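You operate a simulated robot arm through the tools that you are given. There is no shell and no other tool. Be economical: measure what you need, move in short steps, check, and stop when the job is done.

Carry out the task below with a simulated robot arm. There is one attempt and no reset: what you move stays moved.

TASK
Zero the oxygen meter, take a sample, then shut the sample valve.
Fine: it only zeroes with the valve shut; one press of ZERO.

Only the result counts: the job must be done as asked and must still hold three seconds after the hand-in. Knocking over, shifting, dropping, spilling or breaking anything else fails it.

THE ROBOT
A 7-joint arm with a two-finger parallel gripper on a trunk, on a base that drives. Base frame: it is fixed to the floor where the robot stands at the start and does not move with it; the origin is under the middle of the robot, x ahead of it, y to its left, z up; the surface under the hand at the start is at about z = 0.9. Lengths are in m, angles in rad, forces in N, time in s.
With the tool pointing down near the work surface it reaches from about 0.14 to 0.68 m from the robot's upright axis, wherever it stands. Its first joint turns from -2.897 to 2.897 rad. Places, roughly: alarm knob [0.6, -0.2, 1.4]; oxygen key [0.6, 0.1, 1.4]; oxygen meter [0.6, 0.2, 1.4]; sample valve [0.6, 0, 1.4]. Payload 3.43 kg.
The tool frame sits at the grasp point between the pads (the TCP): z along the fingers, y along the line on which they close. The tips reach 0.03 m beyond it. Largest opening 0.094 m; finger width 0.028, thickness 0.01; the body of the gripper, 0.05 by 0.096 m, starts 0.055 m behind the TCP.
Orientation is told as [roll, pitch, yaw] about the base's x, y, z axes, in that order, counted from this pose: with the fingers straight down and closing along the base's y, the tool's x points along the base's -x, its y along +y and its z along -z.

THE INTERFACE
- The arm moves only by the tool move_arm. Its argument "targets" is a list of rows, each a list of 3 entries, a list of its own where there are three numbers: the turn, a rotation vector about the tool's x, y, z in rad, then the shift along the tool's x, y, z in mm, then the closure, from 0 (fully open) to 1 (shut). In form: [[[rx, ry, rz], [tx, ty, tz], fingers], ...]. A call has 1 to 10 rows; each row shifts and turns the commanded pose from where the row before left it, along the tool's axes as they then stand. Each row takes 0.2 s and may step no farther than 0.05 m and 0.15 rad from the row before; otherwise, or with a gripper value out of range, the whole call is refused. A pose out of reach is approached as far as the arm can. The call stops where the force on the tool passes 40 N (or 10 N more than at its start, if that is more) or the arm is blocked; 0.2 s more then pass. The fingers move at their own pace (about 0.108 m/s each) and stop on an object; they squeeze with about 45 N. The grip force told is the motor's: it shows also when the fingers shut on nothing. Time passes only in rows, and 0.2 s behind the last, so rows that do not move let the fingers close. The reply holds the time, the measured pose of the TCP, the force on the tool along the base axes, the opening and the grip force, in the units named above and with some noise, with the torque about the TCP (base axes, N m) and any sound that the robot's microphone picked up.
- Cameras (640 x 400 px; columns grow to the right, rows downward): "scene" is now at [0.445, 0.0704, 1.7098]; the picture's right is [-0.00, -0.17, -0.99], its down [-0.76, -0.65, 0.11] and it looks along [-0.66, 0.74, -0.13] (base axes); focal length 214 px, centre (320, 200). "wrist" rides on the gripper at [0.076, 0.014, -0.103] in the tool frame; the picture's right is [-0.18, 0.98, 0.00], its down [-0.75, -0.14, -0.64] and it looks along [-0.63, -0.12, 0.77] (tool axes); focal length 243 px, centre (320, 200). There is no depth. A picture from a camera that has moved, and an enlarged one, comes with that camera's place and axes in the base frame and with its lens.
- capture(camera): a new picture of that camera. It takes no simulated time.
- lift_body(by): slides the trunk up (or, below 0, down) by that many m; the arm and the scene camera ride with it, the base frame stays. It gives what a move gives, with no picture.
- steer(legs): drives the robot by 1 to 6 legs, each [ahead, left, turn to the left] in m, m and rad, along the robot's own axes; the way and the turn of a leg run together, so that a leg with both is an arc; at most 1.5 m and 3.142 rad a leg. The arm and the cameras ride along, it lands a little off, and it stops where it bumps. It gives what a move gives.
- head_to(pan, tilt): turns the head with the scene camera to pan (to the left, within 1.396 rad either way) and tilt (down, from -0.506 to 1.204), counted from straight ahead of the robot. It gives what a move gives.
- enlarge(camera, box): a new picture of the part [left, top, right, bottom] of that camera's present view, enlarged. It takes no simulated time.
- finish_job(): hands the job in; it is judged then, once.

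Go step by step. Nothing tells you exact positions but the pictures and the camera data: compare them with the known pose of the tool, close in by small moves and look again before you grip or let go. The budget is 120 turns and 98 pictures, counting those below and the enlarged ones. Unless the task says otherwise, let go and move clear before handing in, and close with one line.

The tools are called after "Request:" as a command line: name --argument value ..., lists and objects as JSON in quotes. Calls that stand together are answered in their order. move_arm: Moves the arm, as the interface text tells. Its arguments: {"type":"object","properties":{"targets":{"type":"array"}},"required":["targets"]} The other tools are called the same way: lift_body (by) slides the trunk up or down; steer (legs) drives the base; head_to (pan, tilt) turns the head that bears the scene camera; capture (camera) takes a picture; enlarge (camera, box) takes an enlarged picture of a part of a camera's view; finish_job () hands the job in.

At the start:

```text
time_s: 0.0
tool_pos: [0.3986, -0.0132, 1.5927]
tool_rot: [0.0, -0.001, 0.0]
ft_force: [-0.3, 0.0, 0.0]
torque: [0.02, -0.05, -0.02]
opening: 0.0938
finger_force: 0.1
trunk travel left (down, up): [-0.425, 0.165]
robot x, y, heading: [0.001, -0.0004, 0.005]
head pan, tilt: [1.4, 0.714]
```

scene: 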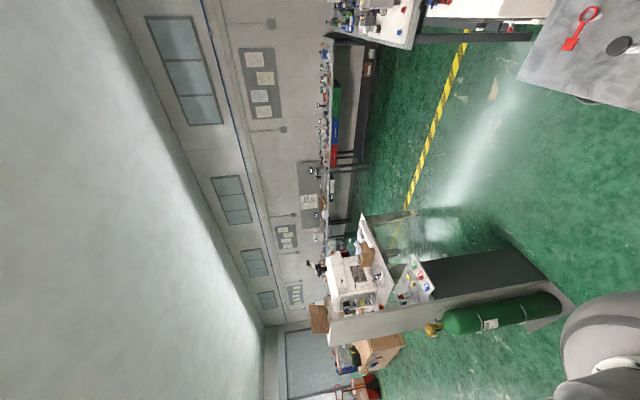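
wrist: 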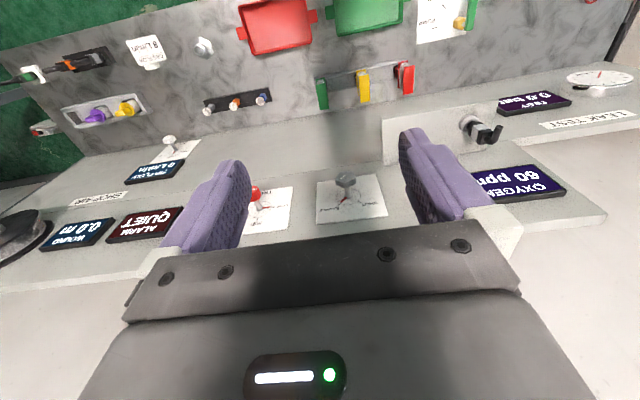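

The wrist view shows a panel with displays and valves, while the scene camera is looking off to the left. I'll turn the head toward the panel and look.

Request:
head_to --pan 0.0 --tilt 0.8

Request:
enlarge --camera "wrist" --box '[220, 60, 640, 240]'

Request:
capture --camera "scene"

```text
time_s: 1.5
tool_pos: [0.3986, -0.0139, 1.5932]
tool_rot: [0.002, -0.001, 0.0]
ft_force: [-0.9, 0.4, -0.6]
torque: [-0.03, 0.06, -0.01]
opening: 0.0941
finger_force: 0.1
trunk travel left (down, up): [-0.425, 0.165]
robot x, y, heading: [-0.0007, -0.0002, -0.0]
head pan, tilt: [0.0, 0.799]
```

```text
1.52 times, centred on (430, 150) of wrist
camera zoom: at [0.3216, 0.0005, 1.6956], right [0.18, 0.98, 0.0], down [0.75, -0.14, 0.64], along [0.63, -0.12, -0.77], focal length 370 px, centre (152, 276)
```

zoom: 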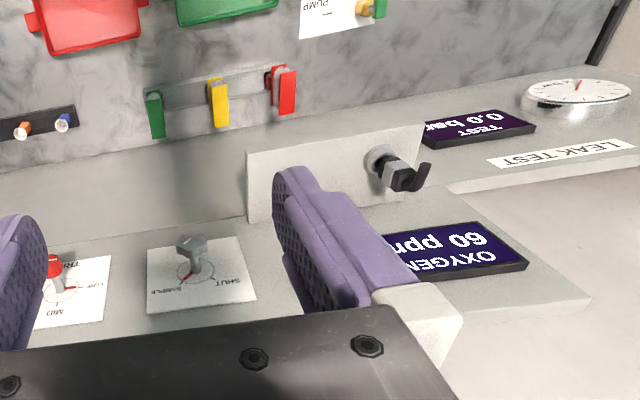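

```text
94 pictures are left
camera scene: at [0.4379, -0.0127, 1.6435], right [0.0, -1.0, 0.0], down [-0.7, 0.0, 0.72], along [-0.72, 0.0, -0.7], focal length 214 px, centre (320, 200)
```

scene: 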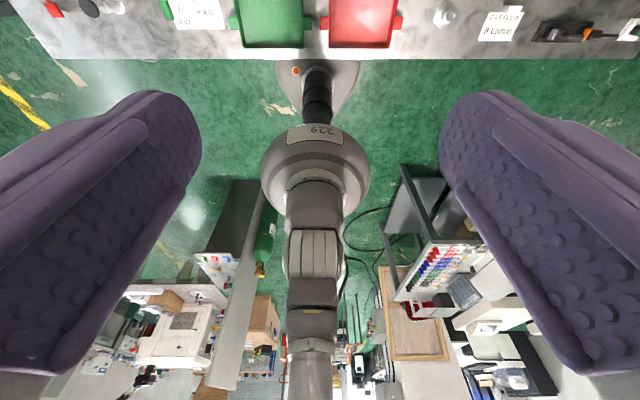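

The scene camera turns out to be mounted a quarter-turn further down than the tilt suggests. I'll tilt it to the upper limit so that it looks at the panel.

Request:
head_to --pan 0.0 --tilt -0.5

Request:
capture --camera "scene"

```text
time_s: 3.0
tool_pos: [0.3992, -0.0141, 1.5943]
tool_rot: [0.0, 0.0, 0.001]
ft_force: [0.1, -0.5, -0.8]
torque: [0.02, 0.01, -0.02]
opening: 0.0938
finger_force: 0.0
trunk travel left (down, up): [-0.425, 0.165]
robot x, y, heading: [0.0036, -0.0002, -0.0]
head pan, tilt: [0.0, -0.499]
```

```text
93 pictures are left
camera scene: at [0.55, -0.0128, 1.657], right [0.0, -1.0, 0.0], down [-0.88, 0.0, -0.48], along [0.48, 0.0, -0.88], focal length 214 px, centre (320, 200)
```

scene: 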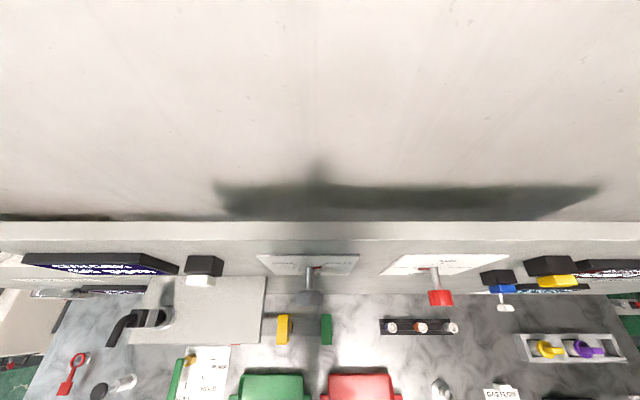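

The controls sit on an upright panel ahead at roughly x 0.6 and z 1.4. I'll tilt the tool partly forward to see the panel squarely with the wrist camera.

Request:
move_arm --targets '[[[0, -0.15, 0], [0, 0, 0], 0], [[0, -0.15, 0], [0, 0, 0], 0], [[0, -0.15, 0], [0, 0, 0], 0], [[0, -0.15, 0], [0, 0, 0], 0]]'

Request:
capture --camera "wrist"

```text
time_s: 4.0
tool_pos: [0.397, -0.0136, 1.592]
tool_rot: [0.0, -0.602, 0.0]
ft_force: [-1.0, -0.5, -0.1]
torque: [0.02, -0.01, -0.02]
opening: 0.0939
finger_force: 0.1
trunk travel left (down, up): [-0.425, 0.165]
robot x, y, heading: [-0.0012, -0.0013, -0.003]
head pan, tilt: [0.0, -0.499]
```

```text
92 pictures are left
camera wrist: at [0.2756, 0.0004, 1.6347], right [0.15, 0.98, 0.1], down [0.26, -0.14, 0.96], along [0.95, -0.12, -0.27], focal length 243 px, centre (320, 200)
```

wrist: 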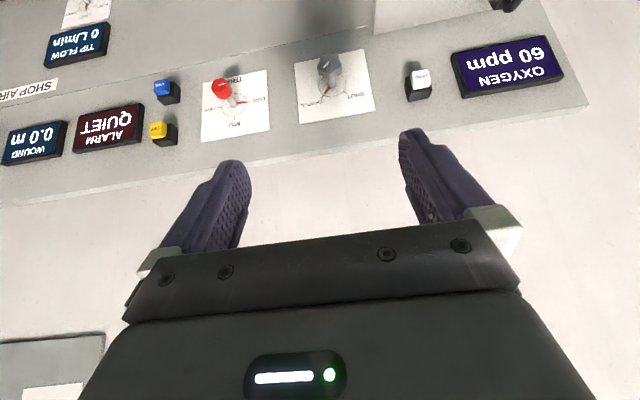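

The white key beside the OXYGEN display is probably ZERO, and the grey knob is the sample valve. I'll enlarge that part to read its markings.

Request:
enlarge --camera "wrist" --box '[280, 30, 460, 142]'

Request:
enlarge --camera "scene" --box '[160, 220, 480, 400]'

```text
3.56 times, centred on (370, 86) of wrist
camera zoom: at [0.2756, 0.0004, 1.6347], right [0.15, 0.98, 0.1], down [0.26, -0.14, 0.96], along [0.95, -0.12, -0.27], focal length 863 px, centre (142, 605)
```

zoom: 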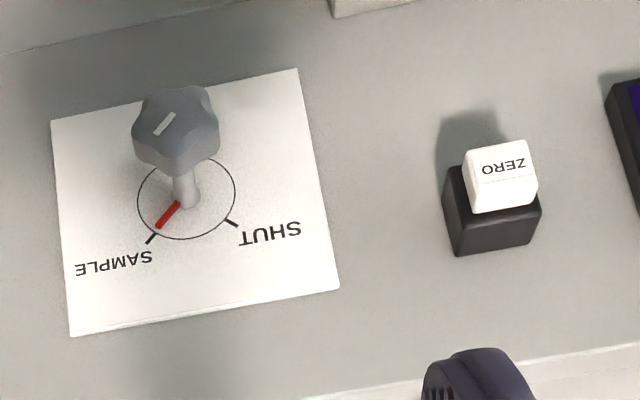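

```text
2.00 times, centred on (320, 310) of scene
camera zoom: at [0.4867, -0.013, 1.7314], right [0.0, -1.0, 0.0], down [-0.45, 0.0, -0.89], along [0.89, 0.0, -0.45], focal length 429 px, centre (320, -20)
```

zoom: 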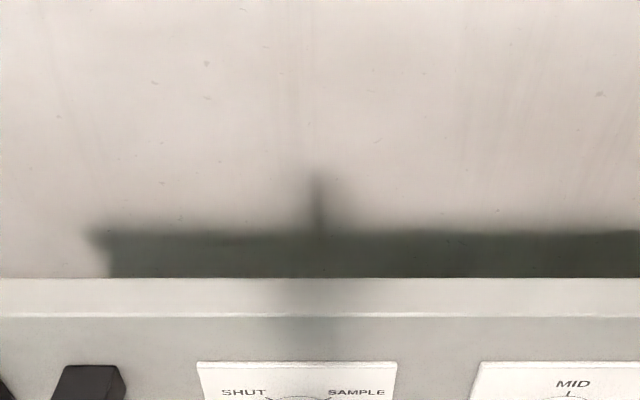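

The valve pointer is on SAMPLE now, so the order is SHUT, ZERO, SAMPLE, SHUT. I'll bring the tool horizontal, facing the panel, and look again.

Request:
move_arm --targets '[[[0, -0.15, 0], [0, 0, 0], 0], [[0, -0.15, 0], [0, 0, 0], 0], [[0, -0.15, 0], [0, 0, 0], 0], [[0, -0.15, 0], [0, 0, 0], 0], [[0, -0.15, 0], [0, 0, 0], 0], [[0, -0.15, 0], [0, 0, 0], 0], [[0, -0.069, 0], [0, 0, 0], 0]]'

Request:
capture --camera "scene"

Request:
capture --camera "wrist"

```text
time_s: 5.6
tool_pos: [0.4175, -0.0162, 1.6168]
tool_rot: [0.396, -1.57, -0.398]
ft_force: [-0.2, -0.3, 0.0]
torque: [0.02, -0.01, -0.05]
opening: 0.094
finger_force: 0.0
out of reach, approached as far as the arm can: row 6, 7
trunk travel left (down, up): [-0.425, 0.165]
robot x, y, heading: [-0.0038, -0.0005, 0.002]
head pan, tilt: [0.0, -0.499]
```

```text
89 pictures are left
camera scene: at [0.3569, -0.0154, 1.7689], right [0.0, -1.0, 0.0], down [0.48, 0.0, -0.88], along [0.88, 0.0, 0.48], focal length 214 px, centre (320, 200)
```

scene: 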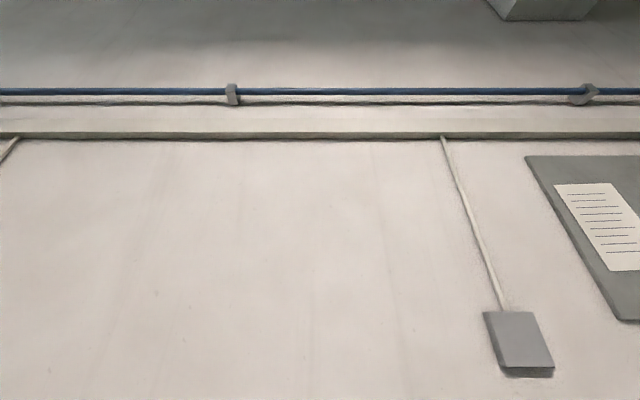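

```text
88 pictures are left
camera wrist: at [0.3147, -0.0021, 1.5417], right [0.0, 0.98, 0.18], down [-0.64, -0.14, 0.75], along [0.77, -0.12, 0.63], focal length 243 px, centre (320, 200)
```

wrist: 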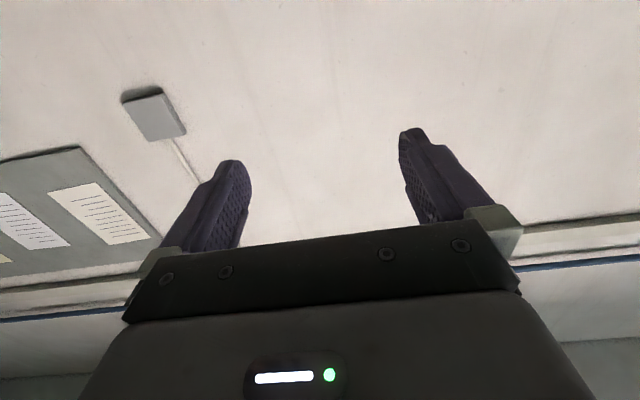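

The wrist view is now above the panel and the scene camera moves with the hand. I'll lower the hand and tilt the scene camera down at the panel.

Request:
move_arm --targets '[[[0, 0, 0], [40, 0, 0], 0], [[0, 0, 0], [40, 0, 0], 0], [[0, 0, 0], [40, 0, 0], 0], [[0, 0, 0], [30, 0, 0], 0]]'

Request:
head_to --pan 0.0 --tilt 0.6

Request:
capture --camera "scene"

Request:
capture --camera "wrist"

```text
time_s: 6.6
tool_pos: [0.4896, -0.0248, 1.5147]
tool_rot: [0.07, -1.567, -0.068]
ft_force: [-0.2, -1.1, -0.8]
torque: [0.02, -0.01, -0.01]
opening: 0.0939
finger_force: 0.1
out of reach, approached as far as the arm can: row 1, 2, 3, 4
trunk travel left (down, up): [-0.425, 0.165]
robot x, y, heading: [-0.0002, 0.0005, -0.002]
head pan, tilt: [0.0, -0.499]
```

```text
time_s: 7.9
tool_pos: [0.4887, -0.0255, 1.5154]
tool_rot: [0.001, -1.567, -0.001]
ft_force: [0.6, 0.5, -0.3]
torque: [-0.03, -0.01, 0.01]
opening: 0.0942
finger_force: 0.1
trunk travel left (down, up): [-0.425, 0.165]
robot x, y, heading: [-0.0005, -0.0003, -0.005]
head pan, tilt: [0.0, 0.6]
```

```text
87 pictures are left
camera scene: at [0.4488, -0.0238, 1.5714], right [0.0, -1.0, 0.0], down [-0.57, 0.0, -0.82], along [0.82, 0.0, -0.57], focal length 214 px, centre (320, 200)
```

scene: 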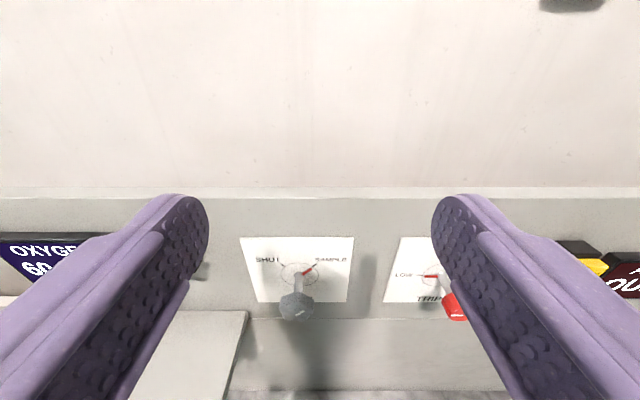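

```text
86 pictures are left
camera wrist: at [0.3851, -0.0105, 1.4394], right [0.0, 0.98, 0.18], down [-0.64, -0.14, 0.76], along [0.77, -0.12, 0.63], focal length 243 px, centre (320, 200)
```

wrist: 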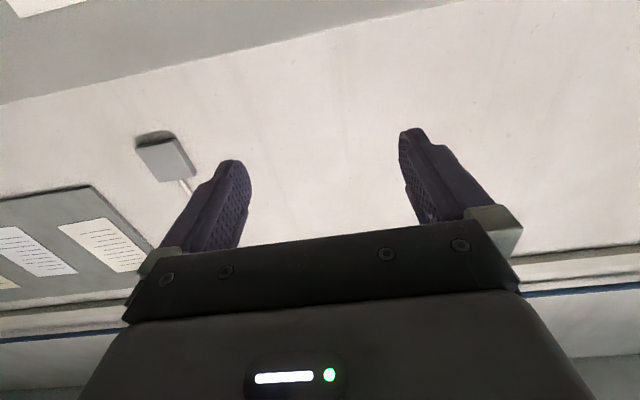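

The valve base is at about (0.62, 0.003, 1.338), and its knob head is near x 0.575. The arm is too folded up at this height, so I'll lower the trunk to bring the tool level with the valve.

Request:
lift_body --by -0.1

Request:
capture --camera "scene"

Request:
capture --camera "wrist"

```text
time_s: 9.3
tool_pos: [0.4896, -0.0237, 1.4161]
tool_rot: [-0.014, -1.568, 0.014]
ft_force: [-0.4, 0.9, -0.3]
torque: [0.0, -0.01, -0.01]
opening: 0.0939
finger_force: 0.2
trunk travel left (down, up): [-0.325, 0.265]
robot x, y, heading: [-0.0004, 0.0009, -0.001]
head pan, tilt: [0.0, 0.6]
```

```text
85 pictures are left
camera scene: at [0.4488, -0.0238, 1.4713], right [0.0, -1.0, 0.0], down [-0.57, 0.0, -0.82], along [0.82, 0.0, -0.57], focal length 214 px, centre (320, 200)
```

scene: 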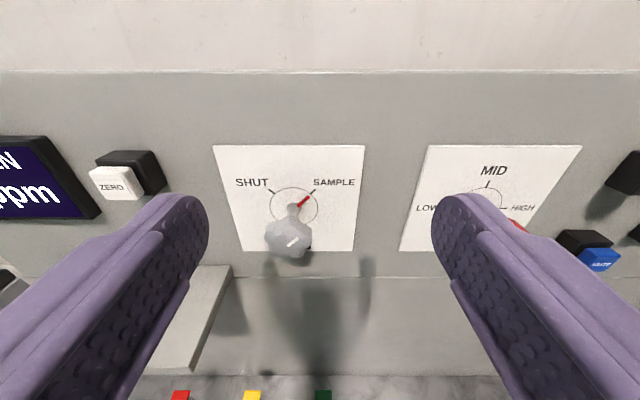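

```text
84 pictures are left
camera wrist: at [0.3852, -0.0105, 1.3394], right [0.0, 0.98, 0.18], down [-0.64, -0.14, 0.76], along [0.77, -0.12, 0.63], focal length 243 px, centre (320, 200)
```

wrist: 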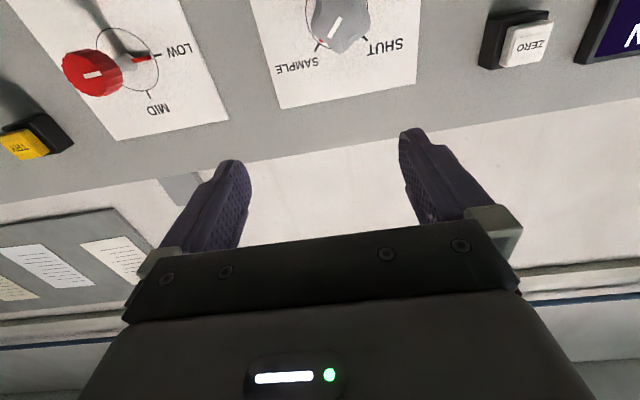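

The valve axis is at about y 0.001, z 1.352. The knob face is near x 0.56 and the panel near x 0.61. I'll lower a bit more, centre on the valve, and check where the commanded pose lands.

Request:
lift_body --by -0.064

Request:
move_arm --targets '[[[0, 0, 0], [0, 10, 5], 0]]'

```text
time_s: 10.3
tool_pos: [0.4884, -0.0237, 1.352]
tool_rot: [-0.008, -1.567, 0.014]
ft_force: [-1.0, -0.5, -0.2]
torque: [-0.01, 0.03, -0.02]
opening: 0.0941
finger_force: 0.0
trunk travel left (down, up): [-0.261, 0.329]
robot x, y, heading: [0.0033, -0.002, 0.006]
head pan, tilt: [0.0, 0.6]
```

```text
time_s: 10.7
tool_pos: [0.4938, -0.0141, 1.3506]
tool_rot: [-0.086, -1.567, 0.087]
ft_force: [-0.4, -1.0, 0.0]
torque: [0.02, 0.01, -0.04]
opening: 0.0941
finger_force: 0.0
trunk travel left (down, up): [-0.261, 0.329]
robot x, y, heading: [-0.0025, 0.002, 0.003]
head pan, tilt: [0.0, 0.6]
```

The command follows the measured pose. I'll finish centring and turn the hand +0.75 about its axis so it can swing through to SHUT.

Request:
move_arm --targets '[[[0, 0, 0], [0, 15, 0], 0], [[0, 0, 0.15], [0, 0, 0], 0], [[0, 0, 0.15], [0, 0, 0], 0], [[0, 0, 0.15], [0, 0, 0], 0], [[0, 0, 0.15], [0, 0, 0], 0], [[0, 0, 0.15], [0, 0, 0], 0], [[0, 0, 0.0], [0, 0, 0], 0]]'

Request:
capture --camera "scene"

Request:
capture --camera "wrist"

```text
time_s: 12.3
tool_pos: [0.4917, 0.0019, 1.3517]
tool_rot: [1.565, -0.821, -1.566]
ft_force: [-0.1, 0.1, -0.2]
torque: [0.03, -0.03, 0.02]
opening: 0.0939
finger_force: 0.0
trunk travel left (down, up): [-0.261, 0.329]
robot x, y, heading: [0.0003, -0.0016, 0.0]
head pan, tilt: [0.0, 0.6]
```

```text
83 pictures are left
camera scene: at [0.4531, -0.0354, 1.3931], right [0.0, -0.73, -0.68], down [-0.57, 0.56, -0.6], along [0.82, 0.39, -0.42], focal length 214 px, centre (320, 200)
```

scene: 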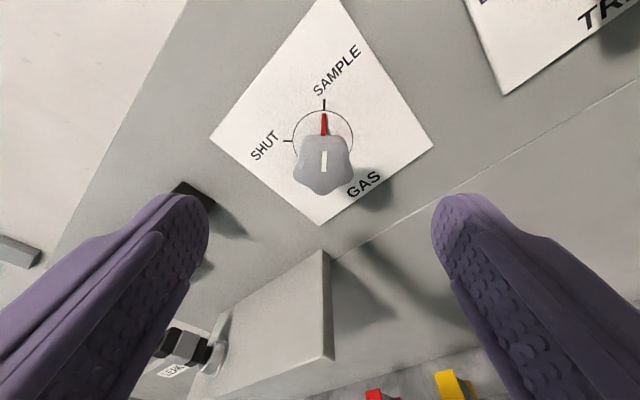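

```text
82 pictures are left
camera wrist: at [0.3895, 0.0634, 1.3062], right [0.0, 0.59, 0.81], down [-0.64, -0.62, 0.46], along [0.77, -0.52, 0.38], focal length 243 px, centre (320, 200)
```

wrist: 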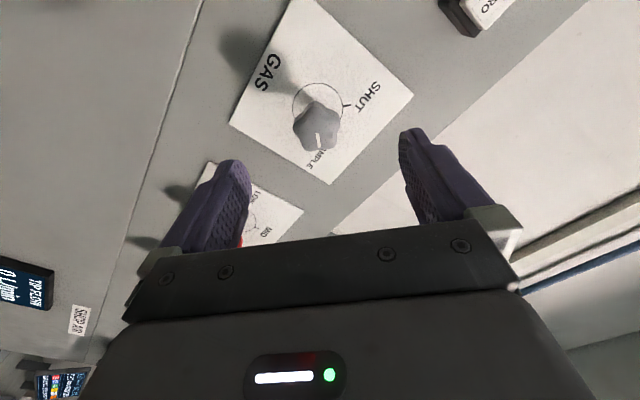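

The hand is lined up with the knob, which is centred between the fingers. I'll move forward along the axis to x about 0.567 with the fingers open, then check.

Request:
move_arm --targets '[[[0, 0, 0], [1, -1, 25], 0], [[0, 0, 0], [0, 0, 25], 0], [[0, 0, 0], [0, 0, 25], 0], [[0, 0, 0], [0, 0, 0], 0]]'

Request:
capture --camera "scene"

Request:
capture --camera "wrist"

```text
time_s: 13.3
tool_pos: [0.571, 0.0008, 1.3494]
tool_rot: [1.566, -0.819, -1.568]
ft_force: [-0.1, -0.5, 0.0]
torque: [-0.01, 0.0, -0.02]
opening: 0.0938
finger_force: 0.0
trunk travel left (down, up): [-0.261, 0.329]
robot x, y, heading: [-0.0002, -0.0023, 0.003]
head pan, tilt: [0.0, 0.6]
```

```text
81 pictures are left
camera scene: at [0.5304, -0.0356, 1.3907], right [0.0, -0.73, -0.68], down [-0.57, 0.56, -0.6], along [0.82, 0.39, -0.42], focal length 214 px, centre (320, 200)
```

scene: 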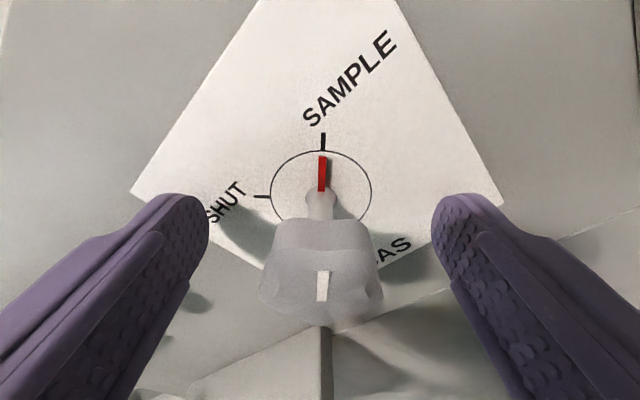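

```text
80 pictures are left
camera wrist: at [0.4669, 0.063, 1.3037], right [0.0, 0.59, 0.8], down [-0.64, -0.62, 0.46], along [0.77, -0.52, 0.38], focal length 243 px, centre (320, 200)
```

wrist: 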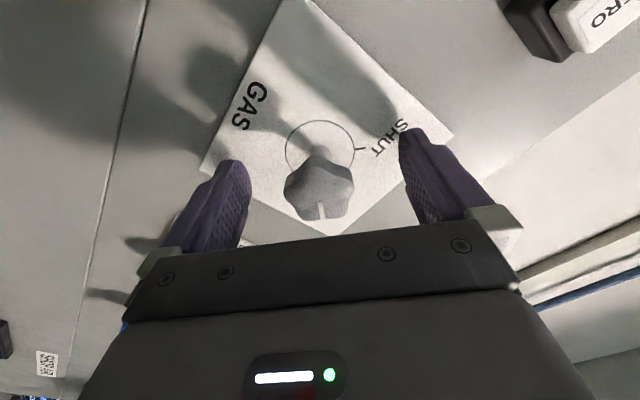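

The knob sits between the pads, centred to within a few mm. I'll close the fingers on it.

Request:
move_arm --targets '[[[0, 0, 0], [-3, 0, 0], 0.4], [[0, 0, 0], [0, 0, 0], 1], [[0, 0, 0], [0, 0, 0], 1], [[0, 0, 0], [0, 0, 0], 1]]'

Request:
capture --camera "scene"

```text
time_s: 14.3
tool_pos: [0.5689, -0.0021, 1.3516]
tool_rot: [1.566, -0.821, -1.569]
ft_force: [-2.2, -0.5, -1.4]
torque: [0.0, 0.15, 0.07]
opening: 0.0339
finger_force: 45.0
trunk travel left (down, up): [-0.261, 0.329]
robot x, y, heading: [0.0019, -0.0044, 0.003]
head pan, tilt: [0.0, 0.6]
```

```text
79 pictures are left
camera scene: at [0.5299, -0.0381, 1.3929], right [0.0, -0.73, -0.68], down [-0.57, 0.56, -0.6], along [0.82, 0.39, -0.42], focal length 214 px, centre (320, 200)
```

scene: 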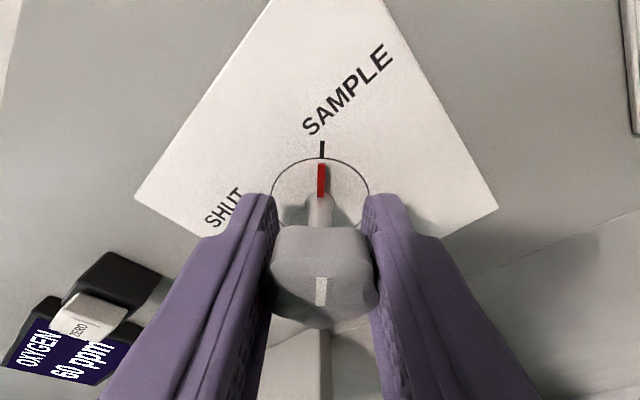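

Gripped well. I'll turn it counter-clockwise toward SHUT in two stages and watch the torque.

Request:
move_arm --targets '[[[0, 0, -0.15], [0, 0, 0], 1], [[0, 0, -0.15], [0, 0, 0], 1], [[0, 0, -0.15], [0, 0, 0], 1], [[0, 0, -0.15], [0, 0, 0], 1], [[0, 0, -0.15], [0, 0, 0], 1]]'

Request:
capture --camera "scene"

```text
time_s: 15.5
tool_pos: [0.57, -0.0006, 1.3523]
tool_rot: [-0.934, -1.566, 0.935]
ft_force: [7.0, 3.8, 3.7]
torque: [0.01, -0.75, -0.29]
opening: 0.034
finger_force: 44.8
trunk travel left (down, up): [-0.261, 0.329]
robot x, y, heading: [-0.0019, 0.0002, 0.003]
head pan, tilt: [0.0, 0.6]
```

```text
78 pictures are left
camera scene: at [0.5298, 0.0009, 1.4081], right [0.0, -1.0, 0.0], down [-0.57, 0.0, -0.82], along [0.82, 0.0, -0.57], focal length 214 px, centre (320, 200)
```

scene: 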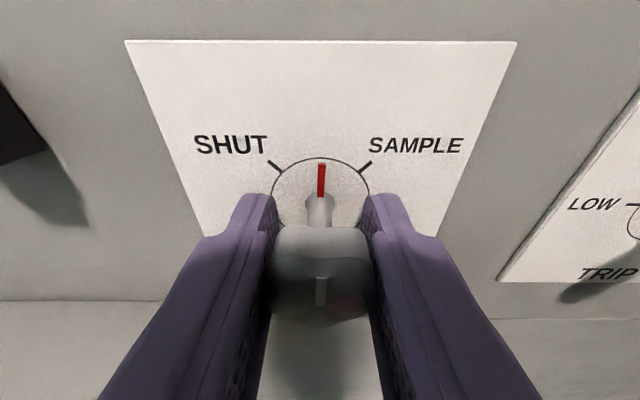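

The pointer is halfway and the grip is holding. I'll continue to SHUT.

Request:
move_arm --targets '[[[0, 0, -0.15], [0, 0, 0], 1], [[0, 0, -0.15], [0, 0, 0], 1], [[0, 0, -0.15], [0, 0, 0], 1], [[0, 0, -0.15], [0, 0, 0], 1], [[0, 0, -0.15], [0, 0, 0], 1], [[0, 0, 0], [0, 0, 0], 1]]'

Request:
capture --camera "scene"

```text
time_s: 16.9
tool_pos: [0.5701, 0.0023, 1.3514]
tool_rot: [-1.564, -0.818, 1.568]
ft_force: [5.6, 10.8, 8.8]
torque: [0.02, 0.18, -0.1]
opening: 0.0337
finger_force: 44.8
trunk travel left (down, up): [-0.261, 0.329]
robot x, y, heading: [0.0015, 0.0026, 0.0]
head pan, tilt: [0.0, 0.6]
```

```text
77 pictures are left
camera scene: at [0.5297, 0.0395, 1.3926], right [0.0, -0.73, 0.68], down [-0.57, -0.57, -0.6], along [0.82, -0.38, -0.41], focal length 214 px, centre (320, 200)
```

scene: 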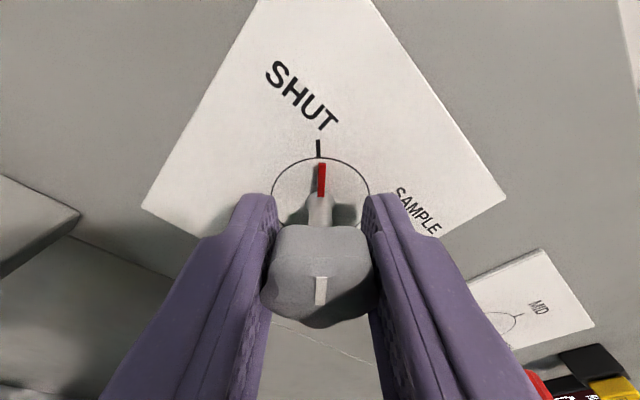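

The pointer is almost on the SHUT tick, just short of it. I'll add a small nudge and check.

Request:
move_arm --targets '[[[0, 0, -0.04], [0, 0, 0], 1], [[0, 0, 0], [0, 0, 0], 1]]'

Request:
enlarge --camera "scene" --box '[240, 110, 400, 210]'

```text
time_s: 17.5
tool_pos: [0.5693, 0.0013, 1.3517]
tool_rot: [-1.564, -0.779, 1.568]
ft_force: [4.2, 12.4, 1.0]
torque: [0.0, -0.84, 0.75]
opening: 0.0337
finger_force: 44.6
trunk travel left (down, up): [-0.261, 0.329]
robot x, y, heading: [0.0017, -0.0016, 0.001]
head pan, tilt: [0.0, 0.6]
```

```text
4.00 times, centred on (320, 160) of scene
camera zoom: at [0.5298, 0.0411, 1.3911], right [0.0, -0.7, 0.71], down [-0.57, -0.59, -0.58], along [0.82, -0.4, -0.4], focal length 858 px, centre (320, 360)
```

zoom: 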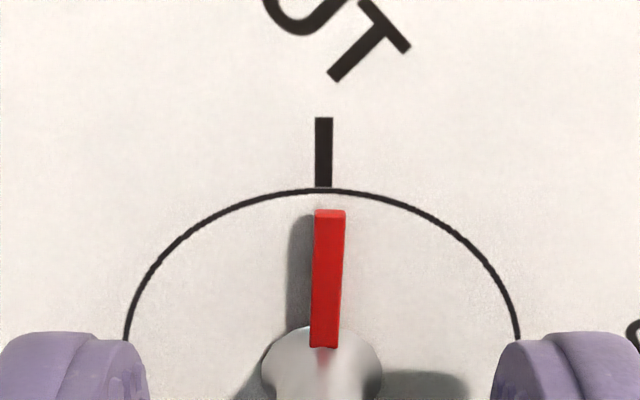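

The valve is on SHUT to within a degree or two. I'll release, back straight off, level the hand and close the fingers so I can press ZERO.

Request:
move_arm --targets '[[[0, 0, -0.015], [0, 0, 0], 1], [[0, 0, 0], [0, 0, 0], 0], [[0, 0, 0], [0, 0, 0], 0], [[0, 0, 0], [0, 0, 0], 0], [[0, 0, 0], [0, 0, -40], 0], [[0, 0, 0], [0, 0, -40], 0], [[0, 0, 0], [0, 0, 0], 0]]'

Request:
capture --camera "scene"

```text
time_s: 19.1
tool_pos: [0.4901, -0.0014, 1.3516]
tool_rot: [-1.565, -0.766, 1.567]
ft_force: [0.4, -0.3, -0.6]
torque: [0.01, -0.01, 0.01]
opening: 0.0941
finger_force: 0.0
trunk travel left (down, up): [-0.261, 0.329]
robot x, y, heading: [-0.0021, 0.0014, 0.005]
head pan, tilt: [0.0, 0.6]
```

```text
75 pictures are left
camera scene: at [0.4499, 0.0392, 1.3904], right [0.0, -0.69, 0.72], down [-0.57, -0.59, -0.57], along [0.82, -0.41, -0.39], focal length 214 px, centre (320, 200)
```

scene: 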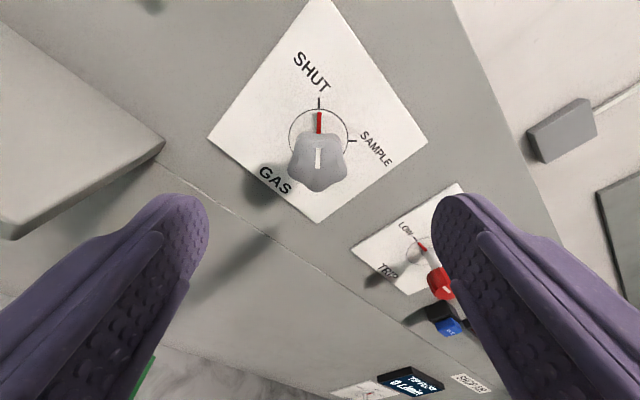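

SHUT held. Now I'll level the hand and move over toward ZERO, with the fingers closed.

Request:
move_arm --targets '[[[0, 0, 0.15], [0, 0, 0], 0.5], [[0, 0, 0.15], [0, 0, 0], 1], [[0, 0, 0.15], [0, 0, 0], 1], [[0, 0, 0.15], [0, 0, 0], 1], [[0, 0, 0.15], [0, 0, 0], 1], [[0, 0, 0.02], [0, 40, 0], 1], [[0, 0, 0], [-30, 30, 0], 1], [[0, 0, 0], [0, 30, 0], 1], [[0, 0, 0], [0, 0, 0], 1]]'

Request:
capture --camera "scene"

Request:
capture --camera "wrist"

```text
time_s: 21.1
tool_pos: [0.4875, 0.0976, 1.3781]
tool_rot: [-1.484, -1.536, 1.485]
ft_force: [0.8, -0.4, 0.6]
torque: [-0.01, 0.01, 0.0]
opening: 0.0
finger_force: 33.0
trunk travel left (down, up): [-0.261, 0.329]
robot x, y, heading: [-0.002, 0.0, 0.002]
head pan, tilt: [0.0, 0.6]
```

```text
74 pictures are left
camera scene: at [0.4478, 0.1005, 1.4336], right [0.0, -1.0, 0.03], down [-0.57, -0.03, -0.82], along [0.82, -0.02, -0.57], focal length 214 px, centre (320, 200)
```

scene: 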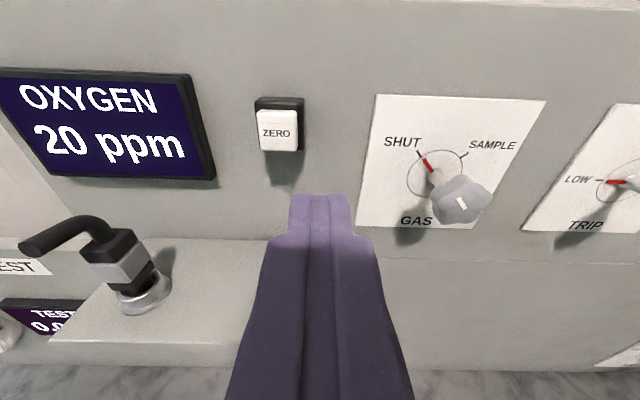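

```text
73 pictures are left
camera wrist: at [0.3842, 0.1092, 1.3013], right [0.0, 0.99, 0.15], down [-0.64, -0.12, 0.76], along [0.77, -0.1, 0.63], focal length 243 px, centre (320, 200)
```

wrist: 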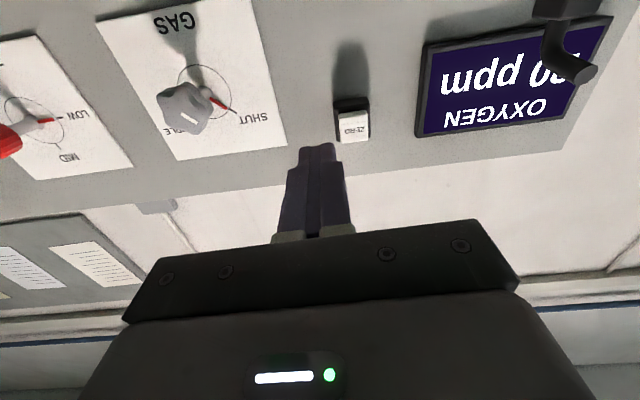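

OXYGEN now reads 20 ppm with the valve shut. The ZERO face is at about (0.583, 0.126, 1.391), and the leak lever is well clear at y of about 0.24. I'll align with the key and approach to about 12 mm.

Request:
move_arm --targets '[[[0, 0, 0.03], [0, 0, 0], 1], [[0, 0, 0], [-13, 28, 0], 1], [[0, 0, 0], [0, 0, 0], 1], [[0, 0, 0], [0, 0, 30], 1], [[0, 0, 0], [0, 0, 20], 1], [[0, 0, 0], [0, 0, 0], 1]]'

Request:
capture --camera "scene"

Request:
capture --camera "wrist"

```text
time_s: 22.5
tool_pos: [0.5387, 0.1268, 1.3891]
tool_rot: [-0.961, -1.565, 0.961]
ft_force: [-0.6, 0.5, 0.0]
torque: [-0.02, 0.0, 0.02]
opening: 0.0
finger_force: 32.5
trunk travel left (down, up): [-0.261, 0.329]
robot x, y, heading: [-0.0014, -0.0023, 0.001]
head pan, tilt: [0.0, 0.6]
```

```text
72 pictures are left
camera scene: at [0.4997, 0.1283, 1.4456], right [0.0, -1.0, 0.0], down [-0.57, 0.0, -0.82], along [0.82, 0.0, -0.57], focal length 214 px, centre (320, 200)
```

scene: 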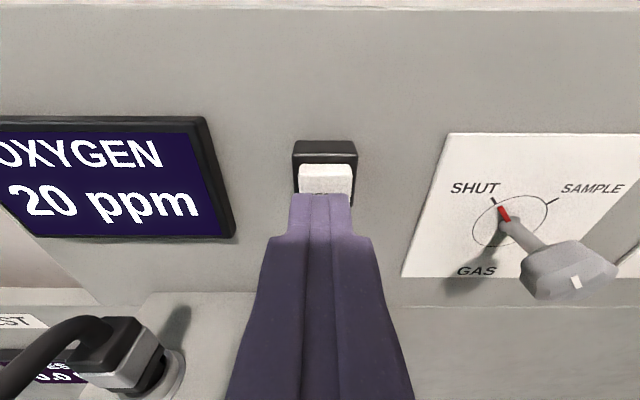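

```text
71 pictures are left
camera wrist: at [0.436, 0.1409, 1.3136], right [0.0, 0.98, 0.18], down [-0.64, -0.14, 0.76], along [0.77, -0.12, 0.63], focal length 243 px, centre (320, 200)
```

wrist: 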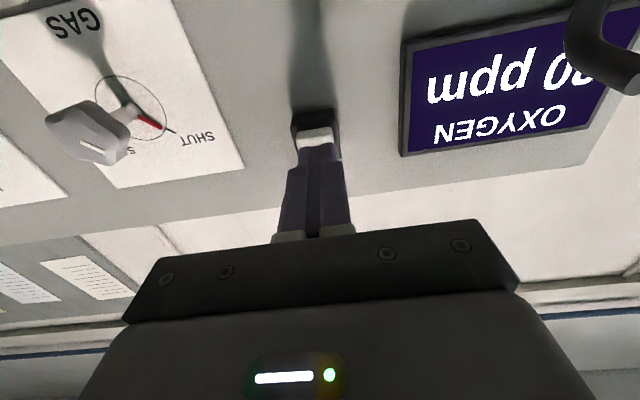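

It's aligned on the key. I'll advance in small steps until I see force.

Request:
move_arm --targets '[[[0, 0, 0], [0, 1, 4], 1], [[0, 0, 0], [0, 0, 3], 1], [[0, 0, 0], [0, 0, 3], 1]]'

Request:
enlarge --camera "scene" --box '[0, 100, 400, 350]'

```text
time_s: 23.3
tool_pos: [0.5485, 0.1277, 1.3912]
tool_rot: [-0.953, -1.564, 0.954]
ft_force: [0.0, -0.2, -0.1]
torque: [0.03, 0.02, 0.0]
opening: 0.0
finger_force: 33.0
trunk travel left (down, up): [-0.261, 0.329]
robot x, y, heading: [0.0009, 0.0034, 0.002]
head pan, tilt: [0.0, 0.6]
```

```text
1.60 times, centred on (200, 225) of scene
camera zoom: at [0.5095, 0.1295, 1.4465], right [0.0, -1.0, 0.01], down [-0.57, 0.0, -0.82], along [0.82, 0.0, -0.57], focal length 343 px, centre (512, 160)
```

zoom: 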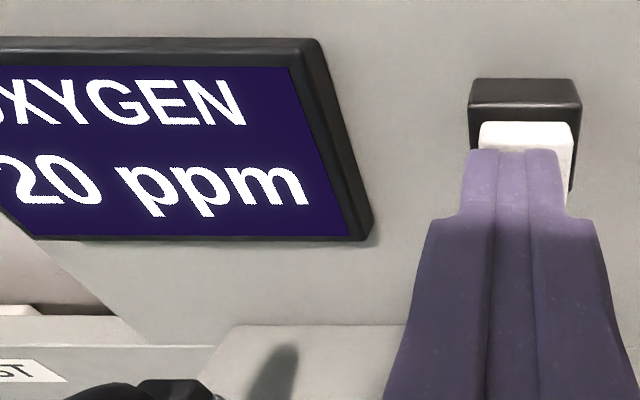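

No contact yet, and I'm about 3 mm too far left. I'll correct that and advance further.

Request:
move_arm --targets '[[[0, 0, 0], [0, -3, 2], 1], [[0, 0, 0], [0, 0, 3], 1], [[0, 0, 0], [0, 0, 0], 1]]'

Request:
enlarge --camera "scene" --box '[0, 100, 400, 350]'

```text
time_s: 24.1
tool_pos: [0.553, 0.1257, 1.3907]
tool_rot: [-0.963, -1.565, 0.964]
ft_force: [-2.8, 0.2, -1.4]
torque: [-0.02, -0.02, -0.01]
opening: 0.0002
finger_force: 32.6
trunk travel left (down, up): [-0.261, 0.329]
robot x, y, heading: [-0.002, 0.0015, 0.004]
head pan, tilt: [0.0, 0.6]
heard: click
```

```text
1.60 times, centred on (200, 225) of scene
camera zoom: at [0.5143, 0.127, 1.4463], right [0.0, -1.0, 0.01], down [-0.57, 0.0, -0.82], along [0.82, 0.0, -0.57], focal length 343 px, centre (512, 160)
```

zoom: 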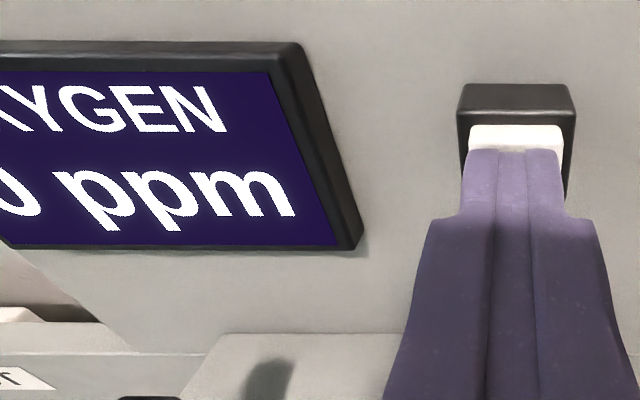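

It clicked. I'll retreat straight back and read the display.

Request:
move_arm --targets '[[[0, 0, 0], [0, 0, -40], 1], [[0, 0, 0], [0, 0, -22], 1], [[0, 0, 0], [0, 0, 0], 1]]'

Request:
capture --camera "scene"

```text
time_s: 24.9
tool_pos: [0.492, 0.124, 1.3916]
tool_rot: [-1.007, -1.565, 1.009]
ft_force: [0.0, -0.4, 0.4]
torque: [0.02, -0.02, 0.03]
opening: 0.0
finger_force: 33.6
trunk travel left (down, up): [-0.261, 0.329]
robot x, y, heading: [-0.0008, -0.0013, -0.003]
head pan, tilt: [0.0, 0.6]
```

```text
68 pictures are left
camera scene: at [0.4523, 0.1255, 1.4474], right [0.0, -1.0, 0.0], down [-0.57, 0.0, -0.82], along [0.82, 0.0, -0.57], focal length 214 px, centre (320, 200)
```

scene: 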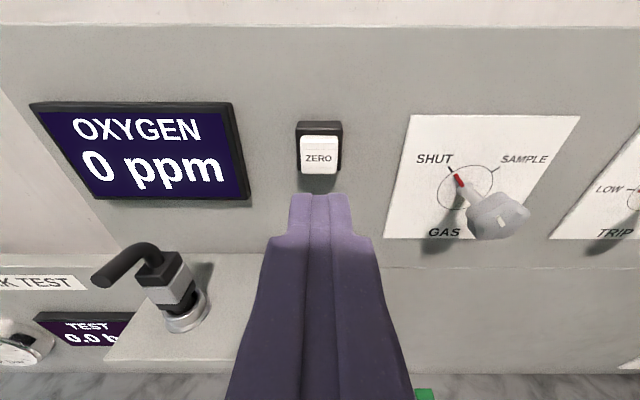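

The meter reads 0 ppm. Next I go back in front of the valve with the fingers open and the hand at the SHUT angle.

Request:
move_arm --targets '[[[0, 0, 0], [0, -42, 0], 1], [[0, 0, 0], [20, -42, 0], 1], [[0, 0, 0], [20, -40, 0], 0.5], [[0, 0, -0.15], [0, 0, 0], 0], [[0, 0, -0.15], [0, 0, 0], 0], [[0, 0, -0.15], [0, 0, 0], 0], [[0, 0, -0.15], [0, 0, 0], 0], [[0, 0, -0.15], [0, 0, 0], 0], [[0, 0, -0.045], [0, 0, 0], 0], [[0, 0, 0], [0, 0, 0], 0]]'

Request:
capture --camera "scene"

```text
time_s: 27.1
tool_pos: [0.4909, 0.0008, 1.351]
tool_rot: [-1.565, -0.771, 1.568]
ft_force: [1.0, 0.4, -0.8]
torque: [0.02, -0.03, 0.03]
opening: 0.0941
finger_force: 0.1
trunk travel left (down, up): [-0.261, 0.329]
robot x, y, heading: [-0.001, 0.0013, 0.002]
head pan, tilt: [0.0, 0.6]
```

```text
67 pictures are left
camera scene: at [0.4513, 0.0415, 1.3897], right [0.0, -0.7, 0.72], down [-0.57, -0.59, -0.57], along [0.82, -0.41, -0.4], focal length 214 px, centre (320, 200)
```

scene: 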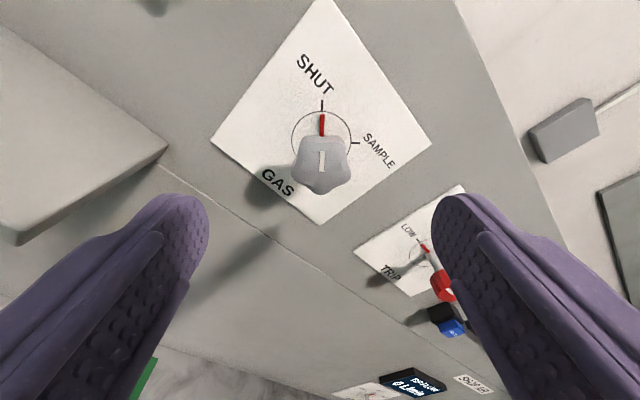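

Same alignment as before. I'll advance, grip and turn clockwise to SAMPLE.

Request:
move_arm --targets '[[[0, 0, 0], [0, 0, 40], 0], [[0, 0, 0], [0, 0, 39], 0], [[0, 0, 0], [0, 0, 0], 0.4], [[0, 0, 0], [0, 0, 0], 1], [[0, 0, 0], [0, 0, 0], 1], [[0, 0, 0], [0, 0, 0], 1]]'

Request:
capture --camera "scene"

```text
time_s: 28.5
tool_pos: [0.5676, -0.0007, 1.35]
tool_rot: [-1.561, -0.771, 1.569]
ft_force: [-5.0, 4.3, -11.6]
torque: [-0.01, -0.4, 0.45]
opening: 0.0336
finger_force: 44.7
trunk travel left (down, up): [-0.261, 0.329]
robot x, y, heading: [-0.0017, -0.0024, -0.003]
head pan, tilt: [0.0, 0.6]
```

```text
66 pictures are left
camera scene: at [0.527, 0.0396, 1.3891], right [0.01, -0.7, 0.72], down [-0.57, -0.59, -0.57], along [0.82, -0.4, -0.4], focal length 214 px, centre (320, 200)
```

scene: 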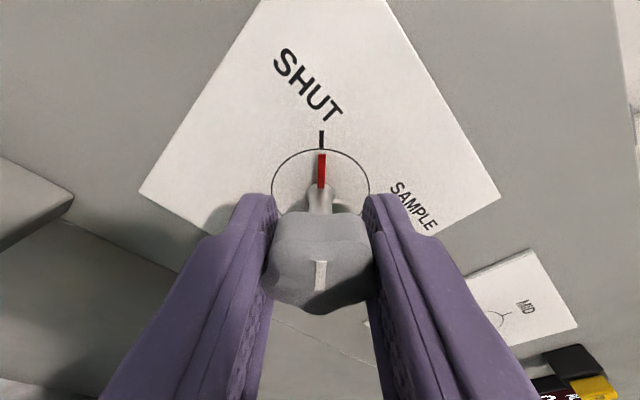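

Request:
move_arm --targets '[[[0, 0, 0.15], [0, 0, 0], 1], [[0, 0, 0.15], [0, 0, 0], 1], [[0, 0, 0.15], [0, 0, 0], 1], [[0, 0, 0.15], [0, 0, 0], 1], [[0, 0, 0.15], [0, 0, 0], 1], [[0, 0, 0.15], [0, 0, 0], 1], [[0, 0, 0.15], [0, 0, 0], 1], [[0, 0, 0.15], [0, 0, 0], 1], [[0, 0, 0.15], [0, 0, 0], 1], [[0, 0, 0.15], [0, 0, 0], 1]]'

Request:
capture --camera "scene"

```text
time_s: 30.7
tool_pos: [0.5677, -0.0006, 1.3507]
tool_rot: [1.56, -0.892, -1.567]
ft_force: [-11.6, -1.7, -0.4]
torque: [0.02, -0.1, -0.14]
opening: 0.0338
finger_force: 44.7
trunk travel left (down, up): [-0.261, 0.329]
robot x, y, heading: [0.0014, -0.0029, 0.0]
head pan, tilt: [0.0, 0.6]
stopped in row 10: the force on the tool passed its limit at 41 N (the readings are from after the stop); the commanded pose is now the measured one
```

```text
65 pictures are left
camera scene: at [0.5278, -0.0337, 1.3943], right [-0.01, -0.78, -0.63], down [-0.57, 0.52, -0.64], along [0.82, 0.35, -0.45], focal length 214 px, centre (320, 200)
```

scene: 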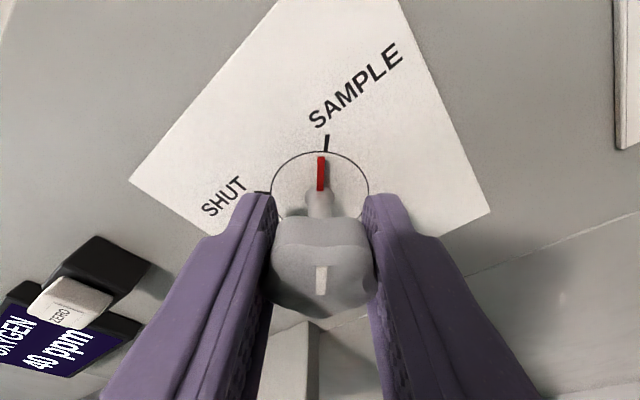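

The pointer is about 0.1 rad short of SAMPLE, and the meter already shows 40 ppm. I'll finish the turn gently.

Request:
move_arm --targets '[[[0, 0, 0.05], [0, 0, 0], 1], [[0, 0, 0.05], [0, 0, 0], 1], [[0, 0, 0], [0, 0, 0], 1], [[0, 0, 0], [0, 0, 0], 1], [[0, 0, 0], [0, 0, 0], 1], [[0, 0, 0], [0, 0, 0], 1]]'

Request:
capture --camera "scene"

```text
time_s: 32.1
tool_pos: [0.5683, -0.0018, 1.3507]
tool_rot: [1.562, -0.794, -1.566]
ft_force: [-11.6, -2.5, -2.1]
torque: [-0.55, 0.28, 0.63]
opening: 0.0338
finger_force: 44.6
trunk travel left (down, up): [-0.261, 0.329]
robot x, y, heading: [-0.0031, 0.0039, -0.005]
head pan, tilt: [0.0, 0.6]
```

```text
64 pictures are left
camera scene: at [0.5279, -0.0379, 1.3906], right [-0.01, -0.71, -0.7], down [-0.57, 0.58, -0.58], along [0.82, 0.4, -0.41], focal length 214 px, centre (320, 200)
```

scene: 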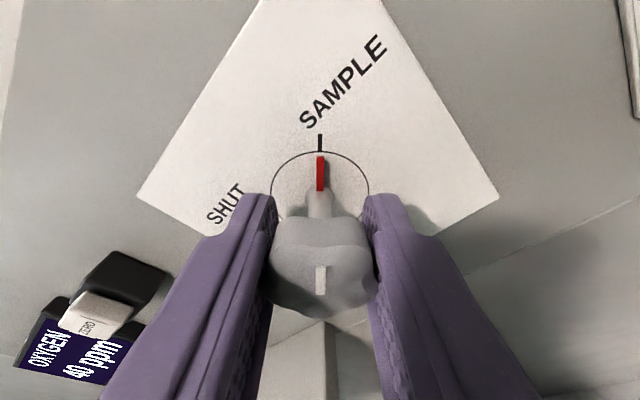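

The pointer is on SAMPLE, reading 40 ppm. I'll hold a few seconds so the sample registers and check that the reading is steady.

Request:
move_arm --targets '[[[0, 0, 0], [0, 0, -1], 1], [[0, 0, 0], [0, 0, 0], 1], [[0, 0, 0], [0, 0, 0], 1], [[0, 0, 0], [0, 0, 0], 1], [[0, 0, 0], [0, 0, 0], 1], [[0, 0, 0], [0, 0, 0], 1], [[0, 0, 0], [0, 0, 0], 1], [[0, 0, 0], [0, 0, 0], 1], [[0, 0, 0], [0, 0, 0], 1], [[0, 0, 0], [0, 0, 0], 1]]'

Request:
move_arm --targets '[[[0, 0, 0], [0, 0, 0], 1], [[0, 0, 0], [0, 0, 0], 1], [[0, 0, 0], [0, 0, 0], 1], [[0, 0, 0], [0, 0, 0], 1], [[0, 0, 0], [0, 0, 0], 1], [[0, 0, 0], [0, 0, 0], 1], [[0, 0, 0], [0, 0, 0], 1], [[0, 0, 0], [0, 0, 0], 1], [[0, 0, 0], [0, 0, 0], 1], [[0, 0, 0], [0, 0, 0], 1]]'

Request:
capture --camera "scene"

```text
time_s: 34.3
tool_pos: [0.5676, -0.0002, 1.3504]
tool_rot: [1.561, -0.793, -1.565]
ft_force: [-7.4, -1.2, -5.0]
torque: [-0.32, -0.05, 0.23]
opening: 0.0337
finger_force: 44.9
trunk travel left (down, up): [-0.261, 0.329]
robot x, y, heading: [-0.0016, 0.0024, 0.006]
head pan, tilt: [0.0, 0.6]
```

```text
time_s: 36.5
tool_pos: [0.5683, 0.0, 1.3506]
tool_rot: [1.562, -0.792, -1.566]
ft_force: [-7.3, -0.6, -5.5]
torque: [-0.26, -0.03, 0.22]
opening: 0.0339
finger_force: 45.2
trunk travel left (down, up): [-0.261, 0.329]
robot x, y, heading: [0.0019, 0.0014, 0.003]
head pan, tilt: [0.0, 0.6]
```

```text
63 pictures are left
camera scene: at [0.5279, -0.0379, 1.3907], right [-0.01, -0.71, -0.7], down [-0.57, 0.58, -0.58], along [0.82, 0.4, -0.41], focal length 214 px, centre (320, 200)
```

scene: 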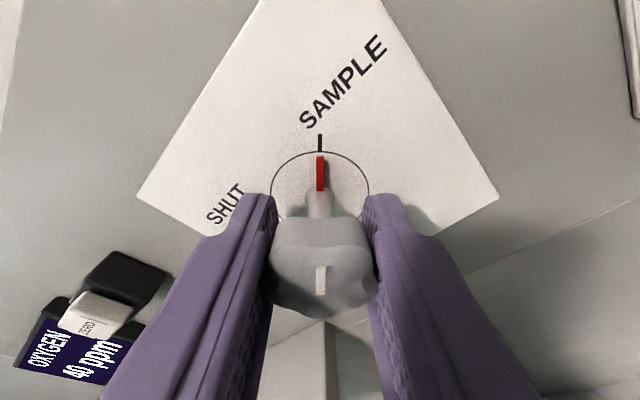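

The sample reads a steady 40 ppm. I'll turn back counter-clockwise to SHUT.

Request:
move_arm --targets '[[[0, 0, -0.15], [0, 0, 0], 1], [[0, 0, -0.15], [0, 0, 0], 1], [[0, 0, -0.15], [0, 0, 0], 1], [[0, 0, -0.15], [0, 0, 0], 1], [[0, 0, -0.15], [0, 0, 0], 1], [[0, 0, -0.15], [0, 0, 0], 1], [[0, 0, -0.15], [0, 0, 0], 1], [[0, 0, -0.15], [0, 0, 0], 1], [[0, 0, -0.15], [0, 0, 0], 1], [[0, 0, -0.15], [0, 0, 0], 1]]'

Request:
move_arm --targets '[[[0, 0, -0.05], [0, 0, 0], 1], [[0, 0, 0], [0, 0, 0], 1]]'

Request:
capture --camera "scene"

```text
time_s: 38.7
tool_pos: [0.568, -0.0004, 1.3502]
tool_rot: [-1.56, -0.847, 1.561]
ft_force: [-5.4, -0.3, 0.4]
torque: [0.0, -0.28, -0.38]
opening: 0.0339
finger_force: 45.4
trunk travel left (down, up): [-0.261, 0.329]
robot x, y, heading: [0.0007, -0.0033, 0.002]
head pan, tilt: [0.0, 0.6]
```

```text
time_s: 39.3
tool_pos: [0.5676, 0.0005, 1.3505]
tool_rot: [-1.562, -0.799, 1.562]
ft_force: [-6.1, 0.7, 4.2]
torque: [-0.03, 0.86, -0.94]
opening: 0.0341
finger_force: 44.8
trunk travel left (down, up): [-0.261, 0.329]
robot x, y, heading: [0.0014, 0.0024, 0.002]
head pan, tilt: [0.0, 0.6]
```

```text
62 pictures are left
camera scene: at [0.5282, 0.0394, 1.3908], right [0.0, -0.72, 0.7], down [-0.57, -0.57, -0.59], along [0.82, -0.4, -0.41], focal length 214 px, centre (320, 200)
```

scene: 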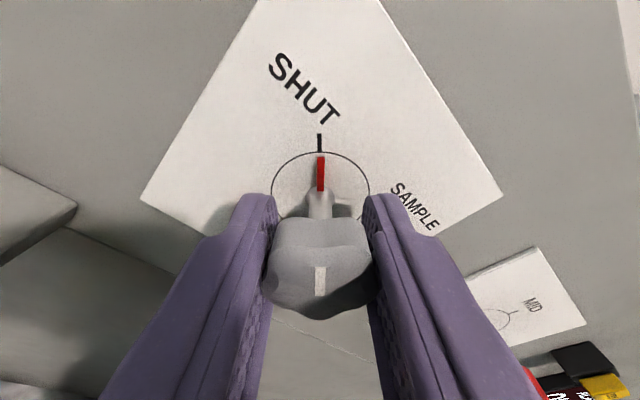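

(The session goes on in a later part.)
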